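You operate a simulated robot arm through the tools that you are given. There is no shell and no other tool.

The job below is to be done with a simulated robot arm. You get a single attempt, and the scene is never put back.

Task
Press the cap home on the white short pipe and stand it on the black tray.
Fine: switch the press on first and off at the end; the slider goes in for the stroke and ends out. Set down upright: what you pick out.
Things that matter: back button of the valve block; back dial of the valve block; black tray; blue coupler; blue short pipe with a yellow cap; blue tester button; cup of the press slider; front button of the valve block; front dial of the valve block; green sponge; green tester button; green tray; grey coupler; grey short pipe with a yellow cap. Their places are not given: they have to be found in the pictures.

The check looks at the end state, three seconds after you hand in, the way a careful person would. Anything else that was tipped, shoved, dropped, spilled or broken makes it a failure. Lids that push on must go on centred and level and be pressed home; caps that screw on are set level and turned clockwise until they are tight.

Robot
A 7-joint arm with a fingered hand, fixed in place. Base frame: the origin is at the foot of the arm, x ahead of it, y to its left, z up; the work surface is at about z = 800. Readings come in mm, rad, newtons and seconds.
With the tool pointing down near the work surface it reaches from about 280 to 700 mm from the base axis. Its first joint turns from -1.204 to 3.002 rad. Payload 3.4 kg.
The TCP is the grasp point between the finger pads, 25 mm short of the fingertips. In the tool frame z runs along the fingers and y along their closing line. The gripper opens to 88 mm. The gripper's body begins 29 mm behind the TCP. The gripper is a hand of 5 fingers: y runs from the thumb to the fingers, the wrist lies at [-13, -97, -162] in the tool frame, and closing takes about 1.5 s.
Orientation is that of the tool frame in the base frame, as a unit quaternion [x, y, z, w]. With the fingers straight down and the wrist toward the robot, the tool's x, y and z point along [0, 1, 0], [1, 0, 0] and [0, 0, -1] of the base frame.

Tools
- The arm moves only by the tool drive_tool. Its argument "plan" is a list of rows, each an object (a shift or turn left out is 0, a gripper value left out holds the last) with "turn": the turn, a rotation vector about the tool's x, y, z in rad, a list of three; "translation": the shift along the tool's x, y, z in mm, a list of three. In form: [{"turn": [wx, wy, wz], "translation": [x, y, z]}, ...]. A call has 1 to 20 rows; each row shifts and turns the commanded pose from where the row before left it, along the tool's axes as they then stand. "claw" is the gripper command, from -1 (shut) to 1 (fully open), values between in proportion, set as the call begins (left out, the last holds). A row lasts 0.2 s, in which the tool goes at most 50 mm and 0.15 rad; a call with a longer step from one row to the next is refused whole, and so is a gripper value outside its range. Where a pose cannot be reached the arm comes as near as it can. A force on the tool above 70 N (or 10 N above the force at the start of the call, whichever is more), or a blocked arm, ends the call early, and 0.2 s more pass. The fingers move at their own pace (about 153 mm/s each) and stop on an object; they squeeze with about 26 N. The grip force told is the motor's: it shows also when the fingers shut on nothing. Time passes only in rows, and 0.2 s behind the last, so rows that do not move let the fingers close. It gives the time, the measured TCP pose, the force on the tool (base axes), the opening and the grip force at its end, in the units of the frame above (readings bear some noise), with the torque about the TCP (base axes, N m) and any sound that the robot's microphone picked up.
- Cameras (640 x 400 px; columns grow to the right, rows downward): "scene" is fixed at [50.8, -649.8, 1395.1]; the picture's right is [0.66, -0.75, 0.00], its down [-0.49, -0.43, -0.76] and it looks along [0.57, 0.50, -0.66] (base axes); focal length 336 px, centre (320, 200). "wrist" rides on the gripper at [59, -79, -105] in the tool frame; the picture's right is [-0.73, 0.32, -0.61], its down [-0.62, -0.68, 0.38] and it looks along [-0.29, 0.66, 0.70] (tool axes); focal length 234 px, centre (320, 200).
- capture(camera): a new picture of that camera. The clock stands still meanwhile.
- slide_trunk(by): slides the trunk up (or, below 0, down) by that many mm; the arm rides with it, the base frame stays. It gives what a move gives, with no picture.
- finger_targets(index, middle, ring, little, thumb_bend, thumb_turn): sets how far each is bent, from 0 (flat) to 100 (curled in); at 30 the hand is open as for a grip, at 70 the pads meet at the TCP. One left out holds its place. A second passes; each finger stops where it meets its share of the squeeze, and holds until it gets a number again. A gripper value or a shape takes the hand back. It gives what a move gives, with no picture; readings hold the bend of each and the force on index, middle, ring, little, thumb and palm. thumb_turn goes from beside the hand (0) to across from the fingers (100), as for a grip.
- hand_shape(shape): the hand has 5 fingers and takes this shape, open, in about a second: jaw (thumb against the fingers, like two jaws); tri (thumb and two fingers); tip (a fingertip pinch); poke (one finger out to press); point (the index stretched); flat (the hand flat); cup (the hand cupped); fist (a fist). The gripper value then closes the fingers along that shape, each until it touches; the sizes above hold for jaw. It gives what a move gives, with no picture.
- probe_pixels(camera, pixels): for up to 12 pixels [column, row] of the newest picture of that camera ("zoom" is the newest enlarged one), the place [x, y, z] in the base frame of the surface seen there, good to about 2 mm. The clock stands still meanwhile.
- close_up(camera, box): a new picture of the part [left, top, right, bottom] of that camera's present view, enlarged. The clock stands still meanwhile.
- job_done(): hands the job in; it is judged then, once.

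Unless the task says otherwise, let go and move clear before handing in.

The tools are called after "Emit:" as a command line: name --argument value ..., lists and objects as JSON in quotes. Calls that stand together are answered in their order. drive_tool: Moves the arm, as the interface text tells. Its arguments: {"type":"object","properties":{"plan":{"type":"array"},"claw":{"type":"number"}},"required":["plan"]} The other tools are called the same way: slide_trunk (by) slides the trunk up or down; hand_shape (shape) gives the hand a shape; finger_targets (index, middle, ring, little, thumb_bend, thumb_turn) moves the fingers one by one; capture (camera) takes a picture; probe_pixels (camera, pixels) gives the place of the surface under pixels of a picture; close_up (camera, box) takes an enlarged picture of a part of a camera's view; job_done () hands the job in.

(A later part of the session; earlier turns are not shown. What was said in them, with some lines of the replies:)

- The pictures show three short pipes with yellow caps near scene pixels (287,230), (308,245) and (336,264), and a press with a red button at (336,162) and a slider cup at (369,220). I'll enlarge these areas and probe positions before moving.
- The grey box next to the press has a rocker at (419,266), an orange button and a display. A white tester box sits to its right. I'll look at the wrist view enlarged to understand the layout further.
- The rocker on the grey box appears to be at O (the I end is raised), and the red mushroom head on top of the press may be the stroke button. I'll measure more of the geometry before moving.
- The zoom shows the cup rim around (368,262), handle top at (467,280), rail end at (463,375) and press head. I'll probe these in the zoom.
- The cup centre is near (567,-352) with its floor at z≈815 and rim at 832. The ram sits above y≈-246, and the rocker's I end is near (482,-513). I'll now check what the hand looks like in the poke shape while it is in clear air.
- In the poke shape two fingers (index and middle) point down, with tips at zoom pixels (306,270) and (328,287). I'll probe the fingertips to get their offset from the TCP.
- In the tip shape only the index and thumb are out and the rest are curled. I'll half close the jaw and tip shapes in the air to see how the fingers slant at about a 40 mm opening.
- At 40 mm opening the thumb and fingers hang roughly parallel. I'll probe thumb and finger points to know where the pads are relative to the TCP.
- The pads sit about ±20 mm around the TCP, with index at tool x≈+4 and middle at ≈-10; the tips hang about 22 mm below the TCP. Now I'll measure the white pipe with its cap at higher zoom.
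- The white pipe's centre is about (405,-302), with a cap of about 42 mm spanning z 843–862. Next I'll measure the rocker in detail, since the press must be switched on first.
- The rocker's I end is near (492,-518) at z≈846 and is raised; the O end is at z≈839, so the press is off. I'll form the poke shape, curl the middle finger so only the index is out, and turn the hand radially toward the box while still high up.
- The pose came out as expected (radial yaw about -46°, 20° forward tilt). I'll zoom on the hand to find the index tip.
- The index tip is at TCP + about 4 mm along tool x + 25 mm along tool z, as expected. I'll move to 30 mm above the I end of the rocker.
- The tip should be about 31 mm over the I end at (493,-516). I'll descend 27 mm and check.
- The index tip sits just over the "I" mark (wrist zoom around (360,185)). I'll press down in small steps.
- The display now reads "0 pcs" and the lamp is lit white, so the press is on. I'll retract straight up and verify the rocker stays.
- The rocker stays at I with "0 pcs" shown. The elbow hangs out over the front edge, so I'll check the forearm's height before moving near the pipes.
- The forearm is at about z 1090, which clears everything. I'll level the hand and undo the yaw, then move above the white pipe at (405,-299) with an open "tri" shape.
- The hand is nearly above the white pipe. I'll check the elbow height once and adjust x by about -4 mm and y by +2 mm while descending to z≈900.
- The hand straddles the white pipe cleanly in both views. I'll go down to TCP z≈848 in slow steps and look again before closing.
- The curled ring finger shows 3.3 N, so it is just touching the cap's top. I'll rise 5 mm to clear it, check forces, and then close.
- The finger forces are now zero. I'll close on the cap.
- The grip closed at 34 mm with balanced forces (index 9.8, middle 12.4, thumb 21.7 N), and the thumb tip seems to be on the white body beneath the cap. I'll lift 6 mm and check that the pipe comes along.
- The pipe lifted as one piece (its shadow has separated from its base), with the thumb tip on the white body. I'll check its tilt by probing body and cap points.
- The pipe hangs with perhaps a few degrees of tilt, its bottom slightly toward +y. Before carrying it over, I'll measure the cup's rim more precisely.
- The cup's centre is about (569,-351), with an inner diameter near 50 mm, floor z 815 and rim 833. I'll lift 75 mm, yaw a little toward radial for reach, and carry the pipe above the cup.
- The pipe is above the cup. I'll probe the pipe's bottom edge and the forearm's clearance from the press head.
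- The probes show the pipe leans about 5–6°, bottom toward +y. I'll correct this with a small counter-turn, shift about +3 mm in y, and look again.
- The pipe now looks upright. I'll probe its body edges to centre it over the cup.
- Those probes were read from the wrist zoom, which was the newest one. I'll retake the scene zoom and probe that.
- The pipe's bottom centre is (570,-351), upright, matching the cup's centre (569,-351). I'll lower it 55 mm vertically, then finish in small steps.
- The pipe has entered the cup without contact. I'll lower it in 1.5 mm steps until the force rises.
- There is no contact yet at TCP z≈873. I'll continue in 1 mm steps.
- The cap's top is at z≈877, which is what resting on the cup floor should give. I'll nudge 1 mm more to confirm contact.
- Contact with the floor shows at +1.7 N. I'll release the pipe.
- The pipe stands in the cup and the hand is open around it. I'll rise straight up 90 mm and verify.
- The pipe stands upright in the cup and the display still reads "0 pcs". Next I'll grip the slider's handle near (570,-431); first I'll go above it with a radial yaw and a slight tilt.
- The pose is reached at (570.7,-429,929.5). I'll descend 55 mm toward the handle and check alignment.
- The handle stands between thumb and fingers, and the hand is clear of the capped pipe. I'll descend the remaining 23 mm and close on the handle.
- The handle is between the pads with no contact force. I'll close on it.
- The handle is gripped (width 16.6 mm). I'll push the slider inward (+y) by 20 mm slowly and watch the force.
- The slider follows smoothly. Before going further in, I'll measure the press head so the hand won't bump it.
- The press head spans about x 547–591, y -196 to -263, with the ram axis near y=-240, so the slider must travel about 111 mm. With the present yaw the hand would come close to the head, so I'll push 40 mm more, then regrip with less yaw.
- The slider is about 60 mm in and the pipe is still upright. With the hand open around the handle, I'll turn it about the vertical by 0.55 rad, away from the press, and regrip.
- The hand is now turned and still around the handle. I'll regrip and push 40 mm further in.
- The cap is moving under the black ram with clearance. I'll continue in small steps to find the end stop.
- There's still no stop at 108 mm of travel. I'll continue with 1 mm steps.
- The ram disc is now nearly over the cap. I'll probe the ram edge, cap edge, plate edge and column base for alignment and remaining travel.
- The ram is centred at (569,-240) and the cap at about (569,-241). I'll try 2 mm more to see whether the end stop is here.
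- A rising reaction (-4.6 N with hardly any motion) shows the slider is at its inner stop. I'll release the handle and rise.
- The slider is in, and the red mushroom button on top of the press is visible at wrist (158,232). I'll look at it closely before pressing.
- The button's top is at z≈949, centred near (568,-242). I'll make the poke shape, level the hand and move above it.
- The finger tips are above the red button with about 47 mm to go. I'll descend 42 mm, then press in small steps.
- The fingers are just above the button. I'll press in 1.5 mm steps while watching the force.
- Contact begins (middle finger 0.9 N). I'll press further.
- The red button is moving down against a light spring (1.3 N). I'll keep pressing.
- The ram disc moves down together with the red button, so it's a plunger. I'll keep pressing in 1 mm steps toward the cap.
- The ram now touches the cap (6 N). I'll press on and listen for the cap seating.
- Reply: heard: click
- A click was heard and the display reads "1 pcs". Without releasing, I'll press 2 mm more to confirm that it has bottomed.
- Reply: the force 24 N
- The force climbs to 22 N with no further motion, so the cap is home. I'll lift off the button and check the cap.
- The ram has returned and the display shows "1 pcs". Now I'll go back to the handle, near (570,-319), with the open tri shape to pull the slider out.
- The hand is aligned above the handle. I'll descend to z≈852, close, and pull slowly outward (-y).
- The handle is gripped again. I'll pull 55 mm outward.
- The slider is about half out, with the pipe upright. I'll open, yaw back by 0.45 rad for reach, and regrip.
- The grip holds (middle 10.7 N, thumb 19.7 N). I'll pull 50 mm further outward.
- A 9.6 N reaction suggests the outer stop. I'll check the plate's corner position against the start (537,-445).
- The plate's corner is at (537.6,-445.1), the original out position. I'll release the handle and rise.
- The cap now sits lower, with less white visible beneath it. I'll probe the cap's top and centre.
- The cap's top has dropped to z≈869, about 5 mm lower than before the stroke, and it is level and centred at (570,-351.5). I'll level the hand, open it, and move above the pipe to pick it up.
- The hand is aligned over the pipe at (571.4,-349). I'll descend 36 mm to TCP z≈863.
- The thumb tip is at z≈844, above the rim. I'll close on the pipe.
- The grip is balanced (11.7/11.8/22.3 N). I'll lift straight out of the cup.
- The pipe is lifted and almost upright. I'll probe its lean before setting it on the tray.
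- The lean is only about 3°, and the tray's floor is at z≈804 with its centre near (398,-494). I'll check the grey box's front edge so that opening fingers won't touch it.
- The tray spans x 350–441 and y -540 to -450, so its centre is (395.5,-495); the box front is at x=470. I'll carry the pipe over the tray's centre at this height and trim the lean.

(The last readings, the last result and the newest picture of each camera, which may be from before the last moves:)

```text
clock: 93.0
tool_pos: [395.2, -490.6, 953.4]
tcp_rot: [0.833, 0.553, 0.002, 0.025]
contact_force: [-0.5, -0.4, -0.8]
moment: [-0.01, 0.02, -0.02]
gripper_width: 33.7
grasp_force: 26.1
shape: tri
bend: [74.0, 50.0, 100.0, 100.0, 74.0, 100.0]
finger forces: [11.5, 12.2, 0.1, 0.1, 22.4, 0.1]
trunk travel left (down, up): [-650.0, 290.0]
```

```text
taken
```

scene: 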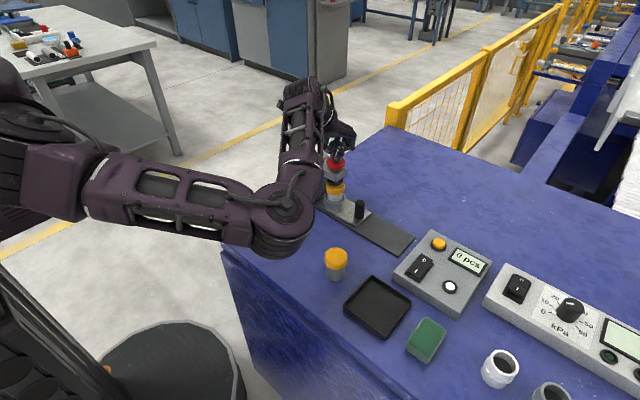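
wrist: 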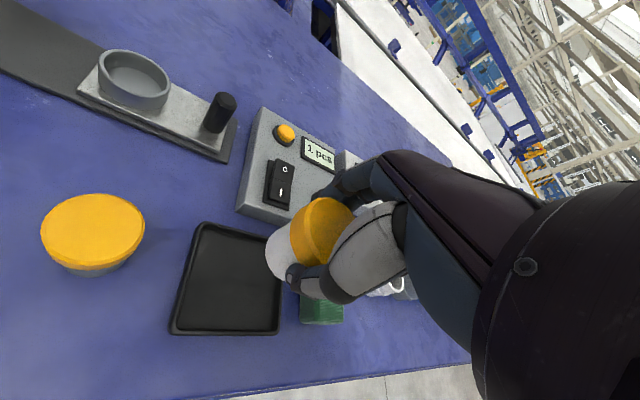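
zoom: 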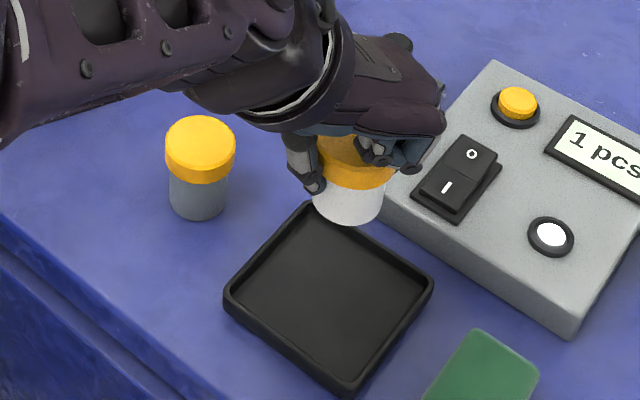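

The pipe is over the tray. I'll lower it 90 mm, leaving roughly 10 mm to the tray floor, and recheck.

Emit:
drive_tool --plan '[{"translation": [0.49, -0.88, 20]}, {"translation": [0.49, -0.88, 20]}, {"translation": [0.49, -0.88, 20]}, {"translation": [0.36, -0.66, 15]}, {"translation": [0.36, -0.66, 15]}, {}]'

Emit:
close_up --camera "scene" --box '[325, 235, 425, 335]'

Emit:
probe_pixels --camera "zoom" --pixels '[[300, 195], [320, 200], [340, 195], [360, 190], [310, 170], [340, 175], [300, 150], [345, 155], [370, 145], [285, 185]]'

```text
clock: 94.4
tool_pos: [395.4, -491.0, 864.3]
tcp_rot: [0.833, 0.553, 0.002, 0.025]
contact_force: [0.7, 0.3, -0.6]
moment: [-0.03, -0.01, 0.01]
gripper_width: 33.9
grasp_force: 25.6
shape: tri
bend: [74.0, 50.0, 100.0, 100.0, 74.0, 100.0]
finger forces: [11.5, 12.1, 0.0, 0.1, 22.3, 0.0]
trunk travel left (down, up): [-650.0, 290.0]
```

```text
4.00 times, centred on (375, 285) of scene
```

zoom: 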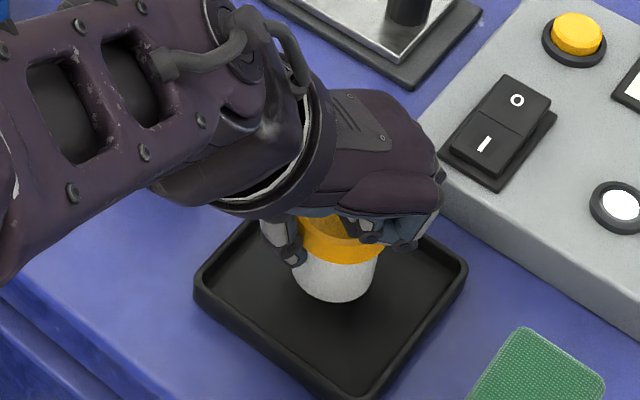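

```text
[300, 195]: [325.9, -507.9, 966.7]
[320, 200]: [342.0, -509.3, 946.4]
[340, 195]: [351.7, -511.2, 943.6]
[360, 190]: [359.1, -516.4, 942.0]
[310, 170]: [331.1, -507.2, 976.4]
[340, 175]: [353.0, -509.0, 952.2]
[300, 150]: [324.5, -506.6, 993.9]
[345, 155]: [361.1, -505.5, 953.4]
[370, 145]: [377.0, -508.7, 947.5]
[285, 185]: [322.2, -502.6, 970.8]
```

The pipe is over the tray with about 12 mm to go. I'll lower it 8 mm, then in 1 mm steps.

Emit:
drive_tool --plan '[{"translation": [0.1, -0.18, 4]}, {"translation": [0.1, -0.18, 4]}, {"translation": [0.024, -0.044, 1]}, {"translation": [0.024, -0.044, 1]}, {}]'

Emit:
close_up --camera "scene" --box '[345, 255, 405, 325]'

Emit:
probe_pixels --camera "zoom" --pixels '[[310, 270], [330, 272], [350, 265], [320, 240], [350, 235], [320, 200], [350, 200], [375, 190], [290, 260], [372, 255]]'

```text
clock: 95.6
tool_pos: [394.6, -490.3, 853.4]
tcp_rot: [0.833, 0.552, 0.001, 0.025]
contact_force: [-0.4, 0.1, -1.0]
moment: [0.01, 0.01, 0.02]
gripper_width: 33.9
grasp_force: 26.0
shape: tri
bend: [74.0, 50.0, 100.0, 100.0, 74.0, 100.0]
finger forces: [11.5, 12.3, 0.0, 0.0, 22.3, 0.0]
trunk travel left (down, up): [-650.0, 290.0]
```

```text
5.71 times, centred on (375, 290) of scene
```

zoom: 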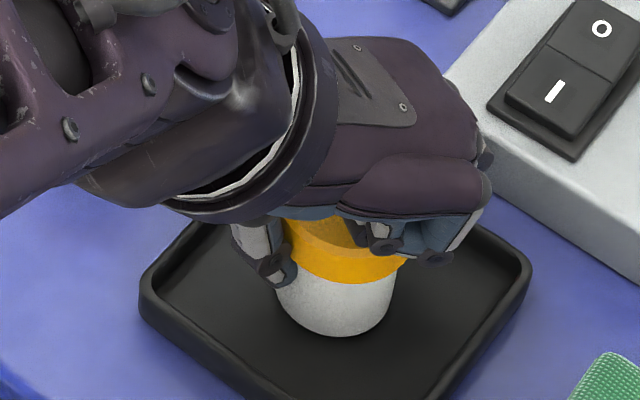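

```text
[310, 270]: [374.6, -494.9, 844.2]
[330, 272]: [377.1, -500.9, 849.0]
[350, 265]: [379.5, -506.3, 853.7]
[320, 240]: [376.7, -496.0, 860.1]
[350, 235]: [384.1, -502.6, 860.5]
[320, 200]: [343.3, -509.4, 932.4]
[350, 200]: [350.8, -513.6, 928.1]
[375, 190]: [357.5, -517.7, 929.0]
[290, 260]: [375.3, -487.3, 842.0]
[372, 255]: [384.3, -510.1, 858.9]
```

The cap's top is at z≈860 and should be 858 when seated. I'll lower it in 0.7 mm steps until contact.

Emit:
drive_tool --plan '[{"translation": [0.017, -0.03, 0.7]}, {"translation": [0.017, -0.03, 0.7]}, {}]'

Emit:
drive_tool --plan '[{"translation": [0.017, -0.03, 0.7]}, {"translation": [0.017, -0.03, 0.7]}, {}]'

```text
clock: 96.4
tool_pos: [394.9, -490.3, 851.4]
tcp_rot: [0.833, 0.552, 0.002, 0.025]
contact_force: [0.4, -0.3, 0.3]
moment: [0.0, 0.03, -0.01]
gripper_width: 33.7
grasp_force: 25.9
shape: tri
bend: [74.0, 50.0, 100.0, 100.0, 74.0, 100.0]
finger forces: [11.4, 12.4, 0.0, 0.0, 22.3, 0.0]
trunk travel left (down, up): [-650.0, 290.0]
```

```text
clock: 97.2
tool_pos: [392.6, -490.0, 850.8]
tcp_rot: [0.833, 0.553, 0.003, 0.025]
contact_force: [0.6, -0.1, 3.0]
moment: [0.05, -0.04, 0.02]
gripper_width: 33.7
grasp_force: 26.4
shape: tri
bend: [74.0, 50.0, 100.0, 100.0, 74.0, 100.0]
finger forces: [11.6, 12.4, 0.0, 0.1, 22.5, 0.0]
trunk travel left (down, up): [-650.0, 290.0]
```

Contact with the tray floor shows at 3.0 N. I'll open partly so the fingers stay clear of the grey box, and check.

Emit:
drive_tool --plan '[{}, {}, {}]' --claw 0.3

Emit:
close_up --camera "scene" --box '[345, 255, 405, 325]'

Emit:
close_up --camera "wrist" --box '[180, 150, 380, 350]'

```text
clock: 98.0
tool_pos: [394.5, -490.8, 849.9]
tcp_rot: [0.834, 0.552, 0.0, 0.024]
contact_force: [-0.3, 0.5, -0.3]
moment: [-0.01, -0.01, 0.01]
gripper_width: 56.9
grasp_force: 0.1
shape: tri
bend: [73.0, 39.0, 99.0, 99.0, 62.0, 100.0]
finger forces: [0.0, 0.0, 0.4, 0.0, 0.0, 0.0]
trunk travel left (down, up): [-650.0, 290.0]
```

```text
5.71 times, centred on (375, 290) of scene
```

zoom: 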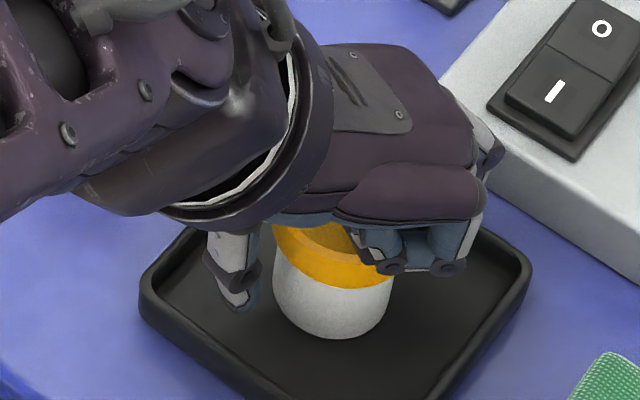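

```text
2.00 times, centred on (280, 250) of wrist
```

zoom: 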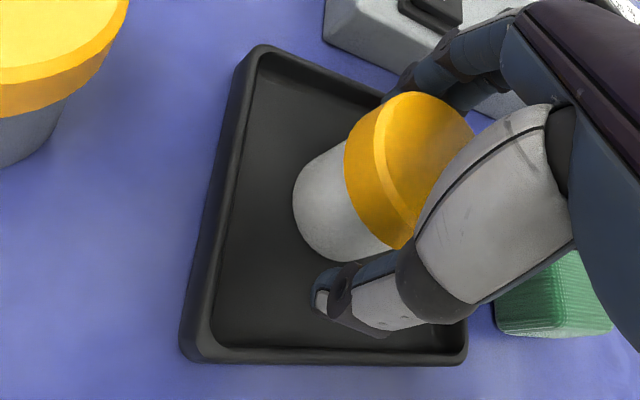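

The pipe stands free on the tray. I'll rise straight up slowly, then further.

Emit:
drive_tool --plan '[{"translation": [-0.12, 0.22, -5]}, {"translation": [-0.24, 0.44, -10]}, {"translation": [-0.37, 0.66, -15]}, {"translation": [-0.73, 1.3, -30]}, {"translation": [-0.73, 1.3, -30]}, {"translation": [-0.73, 1.3, -30]}, {}]'

Emit:
close_up --camera "scene" --box '[325, 235, 425, 335]'

Emit:
capture --camera "wrist"

```text
clock: 99.6
tool_pos: [394.5, -491.3, 972.1]
tcp_rot: [0.833, 0.552, 0.002, 0.024]
contact_force: [-0.3, -0.6, -0.2]
moment: [0.01, -0.01, 0.0]
gripper_width: 57.0
grasp_force: 0.0
shape: tri
bend: [73.0, 39.0, 99.0, 99.0, 62.0, 100.0]
finger forces: [0.0, 0.0, 0.1, 0.1, 0.1, 0.1]
trunk travel left (down, up): [-650.0, 290.0]
```

```text
4.00 times, centred on (375, 285) of scene
```

zoom: 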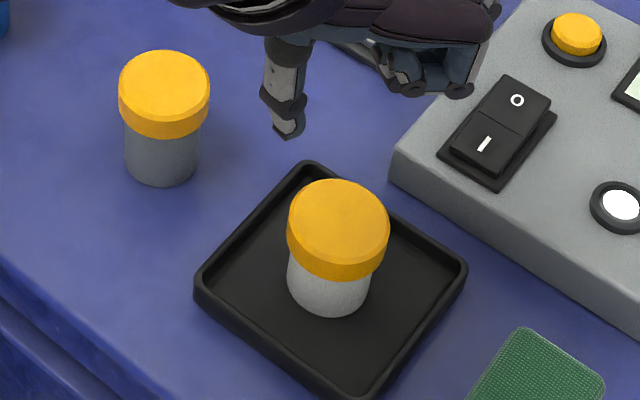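

```text
taken
```

wrist: 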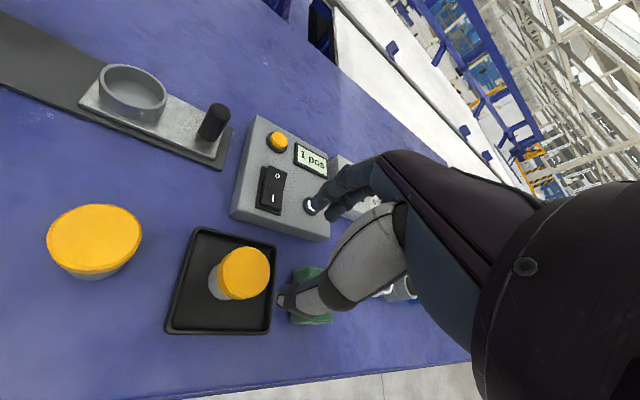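

The white pipe stands upright on the tray with its cap down. Now I'll measure the raised O end of the rocker for switching off.

Emit:
close_up --camera "scene" --box '[395, 235, 485, 305]'

Emit:
probe_pixels --camera "zoom" --pixels '[[230, 135], [215, 125], [255, 145], [207, 155], [205, 115], [250, 160], [188, 187], [316, 40], [235, 120]]'

```text
5.71 times, centred on (440, 270) of scene
```

zoom: 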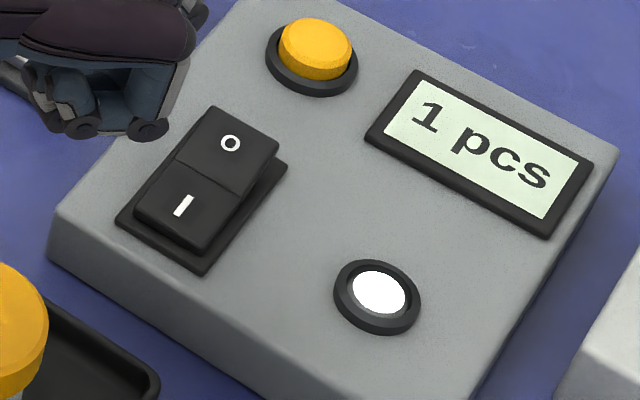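

```text
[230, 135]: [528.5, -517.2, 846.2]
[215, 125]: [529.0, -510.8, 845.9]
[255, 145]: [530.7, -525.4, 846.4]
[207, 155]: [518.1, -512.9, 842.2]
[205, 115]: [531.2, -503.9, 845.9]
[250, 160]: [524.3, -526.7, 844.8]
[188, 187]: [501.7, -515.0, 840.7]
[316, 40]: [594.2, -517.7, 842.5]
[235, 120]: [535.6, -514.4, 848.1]
```

The O end's raised face is centred near (530,-517) at z≈846. I'll make the one-finger poke again, restore the radial yaw and tilt, and hover above it.

Emit:
hand_shape --shape "poke"

Emit:
finger_targets --middle 100

Emit:
drive_tool --plan '[{"turn": [0.043, 0.025, 0]}, {"turn": [0, 0, 0.137]}, {"turn": [0, 0, 0.137]}, {"turn": [0, 0, 0.137]}, {"turn": [-0.117, 0, 0]}, {"turn": [-0.117, 0, 0]}, {"turn": [-0.117, 0, 0]}, {"translation": [19.3, 18.3, 25.9]}, {"translation": [19.3, 18.3, 25.9]}, {"translation": [19.3, 18.3, 25.9]}, {"translation": [19.3, 18.3, 25.9]}, {}]'

Emit:
close_up --camera "scene" --box '[360, 190, 500, 320]'

Emit:
close_up --camera "wrist" --box '[150, 130, 370, 350]'

```text
clock: 100.5
tool_pos: [392.8, -491.9, 970.4]
tcp_rot: [0.833, 0.552, 0.003, 0.025]
contact_force: [-0.2, 0.3, -0.2]
moment: [0.01, 0.0, 0.0]
gripper_width: 0.1
grasp_force: 0.0
shape: poke
bend: [70.0, 70.0, 99.0, 99.0, 100.0, 100.0]
finger forces: [0.1, 0.0, 0.0, 0.0, 0.0, 0.0]
trunk travel left (down, up): [-650.0, 290.0]
```

```text
clock: 101.5
tool_pos: [393.9, -492.0, 972.9]
tcp_rot: [0.833, 0.552, 0.002, 0.025]
contact_force: [0.1, 0.3, -0.5]
moment: [0.0, -0.01, -0.03]
gripper_width: 23.0
grasp_force: 0.2
shape: fingers
bend: [70.0, 100.0, 99.0, 99.0, 100.0, 100.0]
finger forces: [0.1, 0.0, 0.0, 0.1, 0.1, 0.0]
trunk travel left (down, up): [-650.0, 290.0]
```

```text
clock: 104.1
tool_pos: [523.1, -512.1, 898.9]
tcp_rot: [0.914, 0.366, 0.065, 0.162]
contact_force: [0.1, 0.2, 0.5]
moment: [-0.01, -0.01, 0.01]
gripper_width: 22.5
grasp_force: 0.1
shape: fingers
bend: [70.0, 100.0, 99.0, 99.0, 100.0, 100.0]
finger forces: [0.1, 0.0, 0.1, 0.0, 0.1, 0.1]
trunk travel left (down, up): [-650.0, 290.0]
```

```text
3.08 times, centred on (430, 255) of scene
```

zoom: 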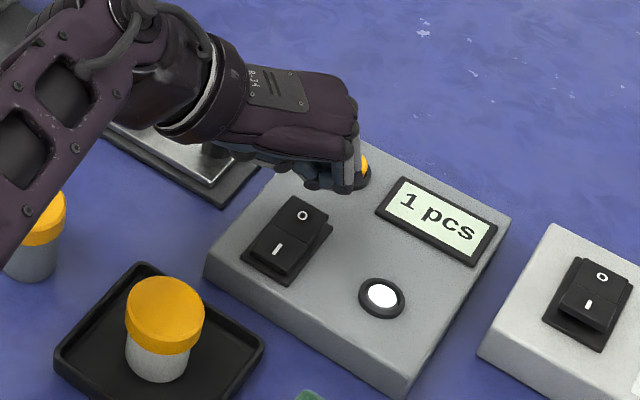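

```text
1.82 times, centred on (260, 240) of wrist
```

zoom: 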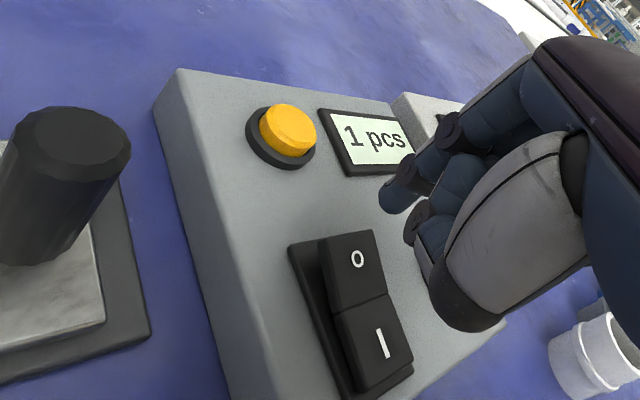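

The index tip is above the O end and well clear of the orange button. I'll descend 26 mm and check.

Emit:
drive_tool --plan '[{"translation": [0, -3.0, 8.15]}, {"translation": [0, -3.0, 8.15]}, {"translation": [0, -3.0, 8.15]}, {}]'

Emit:
close_up --camera "wrist" --box '[150, 130, 370, 350]'

Emit:
close_up --camera "scene" --box '[380, 210, 480, 300]'

```text
clock: 105.1
tool_pos: [523.8, -512.4, 871.8]
tcp_rot: [0.915, 0.365, 0.064, 0.162]
contact_force: [-0.5, -0.8, -0.1]
moment: [0.02, 0.01, 0.01]
gripper_width: 22.5
grasp_force: 0.1
shape: fingers
bend: [70.0, 100.0, 99.0, 99.0, 100.0, 100.0]
finger forces: [0.0, 0.0, 0.0, 0.1, 0.1, 0.0]
trunk travel left (down, up): [-650.0, 290.0]
```

```text
1.82 times, centred on (260, 240) of wrist
```

zoom: 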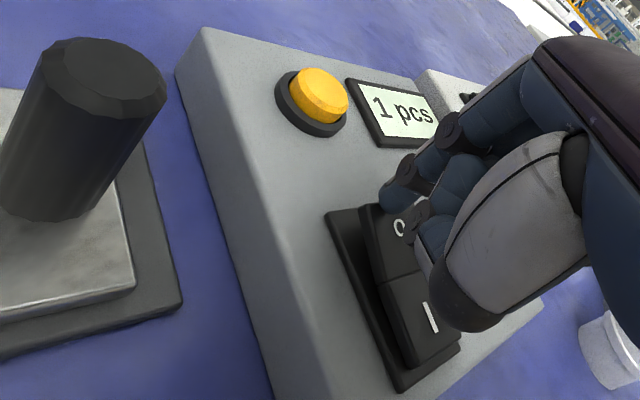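

```text
4.44 times, centred on (430, 255) of scene
```

zoom: 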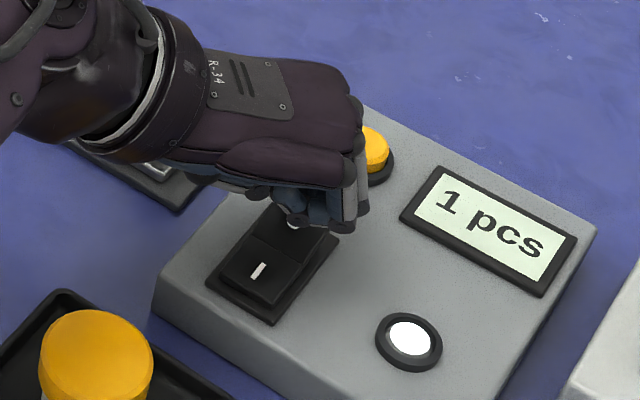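

The index tip is on the O end. I'll press down in 2 mm steps.

Emit:
drive_tool --plan '[{"translation": [0, -0.69, 1.88]}, {"translation": [0, -0.69, 1.88]}, {"translation": [0, -0.69, 1.88]}, {"translation": [0, -0.69, 1.88]}]'

Emit:
close_up --camera "scene" --box '[380, 210, 480, 300]'

```text
clock: 106.1
tool_pos: [523.1, -514.5, 864.2]
tcp_rot: [0.915, 0.365, 0.065, 0.162]
contact_force: [-0.3, 0.0, -1.1]
moment: [0.03, -0.01, 0.01]
gripper_width: 22.5
grasp_force: 0.0
shape: fingers
bend: [70.0, 100.0, 99.0, 99.0, 100.0, 100.0]
finger forces: [0.0, 0.0, 0.0, 0.0, 0.1, 0.1]
trunk travel left (down, up): [-650.0, 290.0]
```

```text
4.44 times, centred on (430, 255) of scene
```

zoom: 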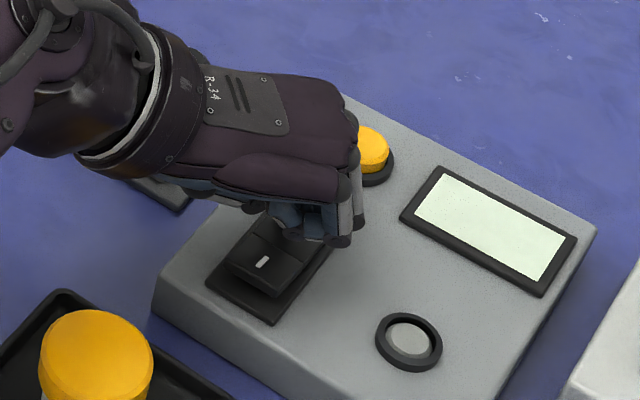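

The display is blank and the lamp is dark, so the press is switched off. I'll retract straight up and inspect the final state.

Emit:
drive_tool --plan '[{"translation": [0, 5.1, -14.1]}, {"translation": [0, 10.3, -28.2]}, {"translation": [0, 10.3, -28.2]}, {"translation": [0, 10.3, -28.2]}, {"translation": [0, 10.3, -28.2]}, {"translation": [0, 10.3, -28.2]}, {}]'

Emit:
capture --camera "scene"

Emit:
capture --camera "wrist"

Emit:
close_up --camera "scene" --box '[340, 220, 490, 350]'

```text
clock: 107.7
tool_pos: [522.6, -511.9, 1030.5]
tcp_rot: [0.915, 0.364, 0.064, 0.162]
contact_force: [0.9, -0.2, 0.5]
moment: [-0.02, 0.03, 0.03]
gripper_width: 22.9
grasp_force: 0.0
shape: fingers
bend: [70.0, 100.0, 99.0, 99.0, 100.0, 100.0]
finger forces: [0.0, 0.0, 0.1, 0.0, 0.1, 0.0]
trunk travel left (down, up): [-650.0, 290.0]
```

```text
taken
```

scene: 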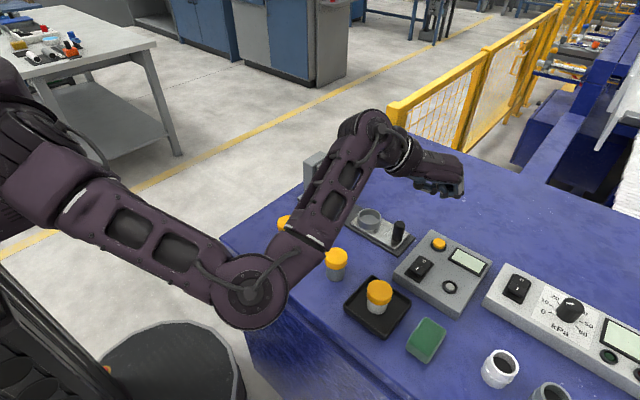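

```text
taken
```

wrist: 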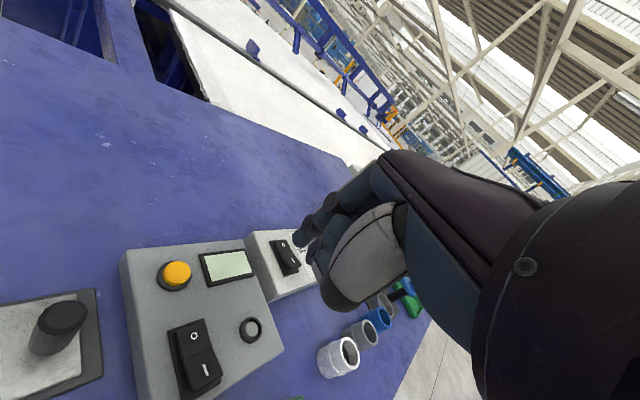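

```text
3.08 times, centred on (415, 285) of scene
```

zoom: 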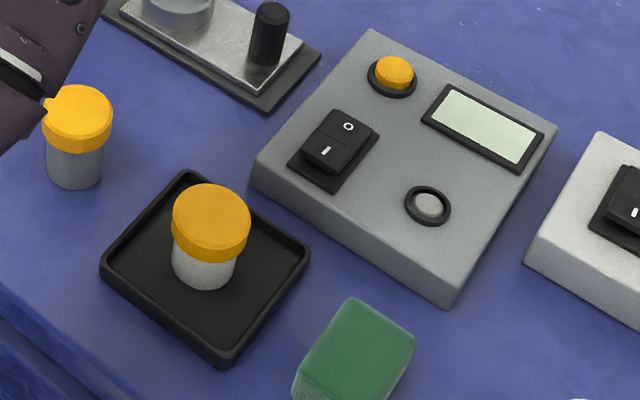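

The rocker is at O, the slider is out, and the pipe stands on the tray. I'll verify that the cap is level and the pipe's height by probing before handing in.

Emit:
close_up --camera "scene" --box '[340, 260, 420, 340]'

Emit:
probe_pixels --camera "zoom" --pixels '[[325, 130], [275, 130], [375, 130], [325, 105], [325, 155], [325, 180], [325, 195], [320, 240], [230, 220], [420, 230]]'

Emit:
probe_pixels --camera "scene" --pixels '[[398, 230], [369, 214], [336, 256], [284, 222]]'

```text
5.00 times, centred on (380, 300) of scene
```

zoom: 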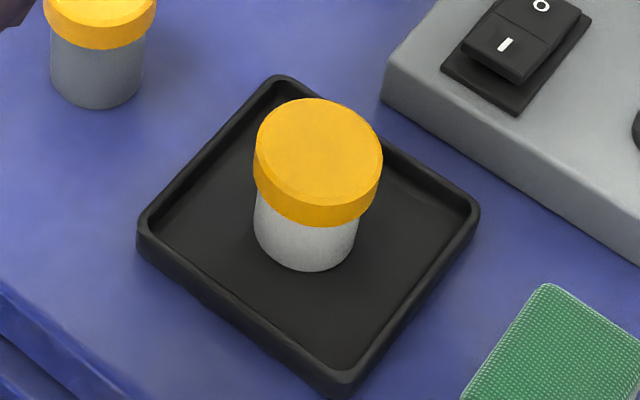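

```text
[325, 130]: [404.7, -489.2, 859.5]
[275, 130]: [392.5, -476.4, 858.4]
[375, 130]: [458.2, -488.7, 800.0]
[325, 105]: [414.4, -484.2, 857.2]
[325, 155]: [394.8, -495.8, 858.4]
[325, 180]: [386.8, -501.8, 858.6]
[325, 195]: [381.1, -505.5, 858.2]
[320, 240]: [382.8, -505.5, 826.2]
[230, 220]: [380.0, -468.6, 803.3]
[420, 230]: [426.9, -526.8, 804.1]
```

```text
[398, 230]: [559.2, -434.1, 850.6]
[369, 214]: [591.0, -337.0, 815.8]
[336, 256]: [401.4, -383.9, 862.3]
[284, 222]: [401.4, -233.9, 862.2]
```

The cap top reads level at z≈858 all round, the pipe stands upright near the tray's centre, and the neighbouring pipes, slider (out) and switch (off) are as they should be. The hand is clear, so I'm handing in.

Emit:
job_done

```text
The job is handed in.
```

The cap on the white short pipe is pressed home, and the pipe is standing upright near the middle of the black tray. I've handed the job in, but no verdict has come back.

- **Press:** I switched it on first and off at the end. The rocker is at O, the display is blank and the lamp is dark.
- **Stroke:** The slider went in to its stop. At the stroke the microphone picked up a click and the counter went from 0 to 1 pcs. The cap dropped about 5 mm, and its top now measures level.
- **Slider:** It is back out at its starting position.
- **Everything else:** The blue and grey pipes are where they began, and I saw nothing else moved or tipped. The hand is clear above the bench.
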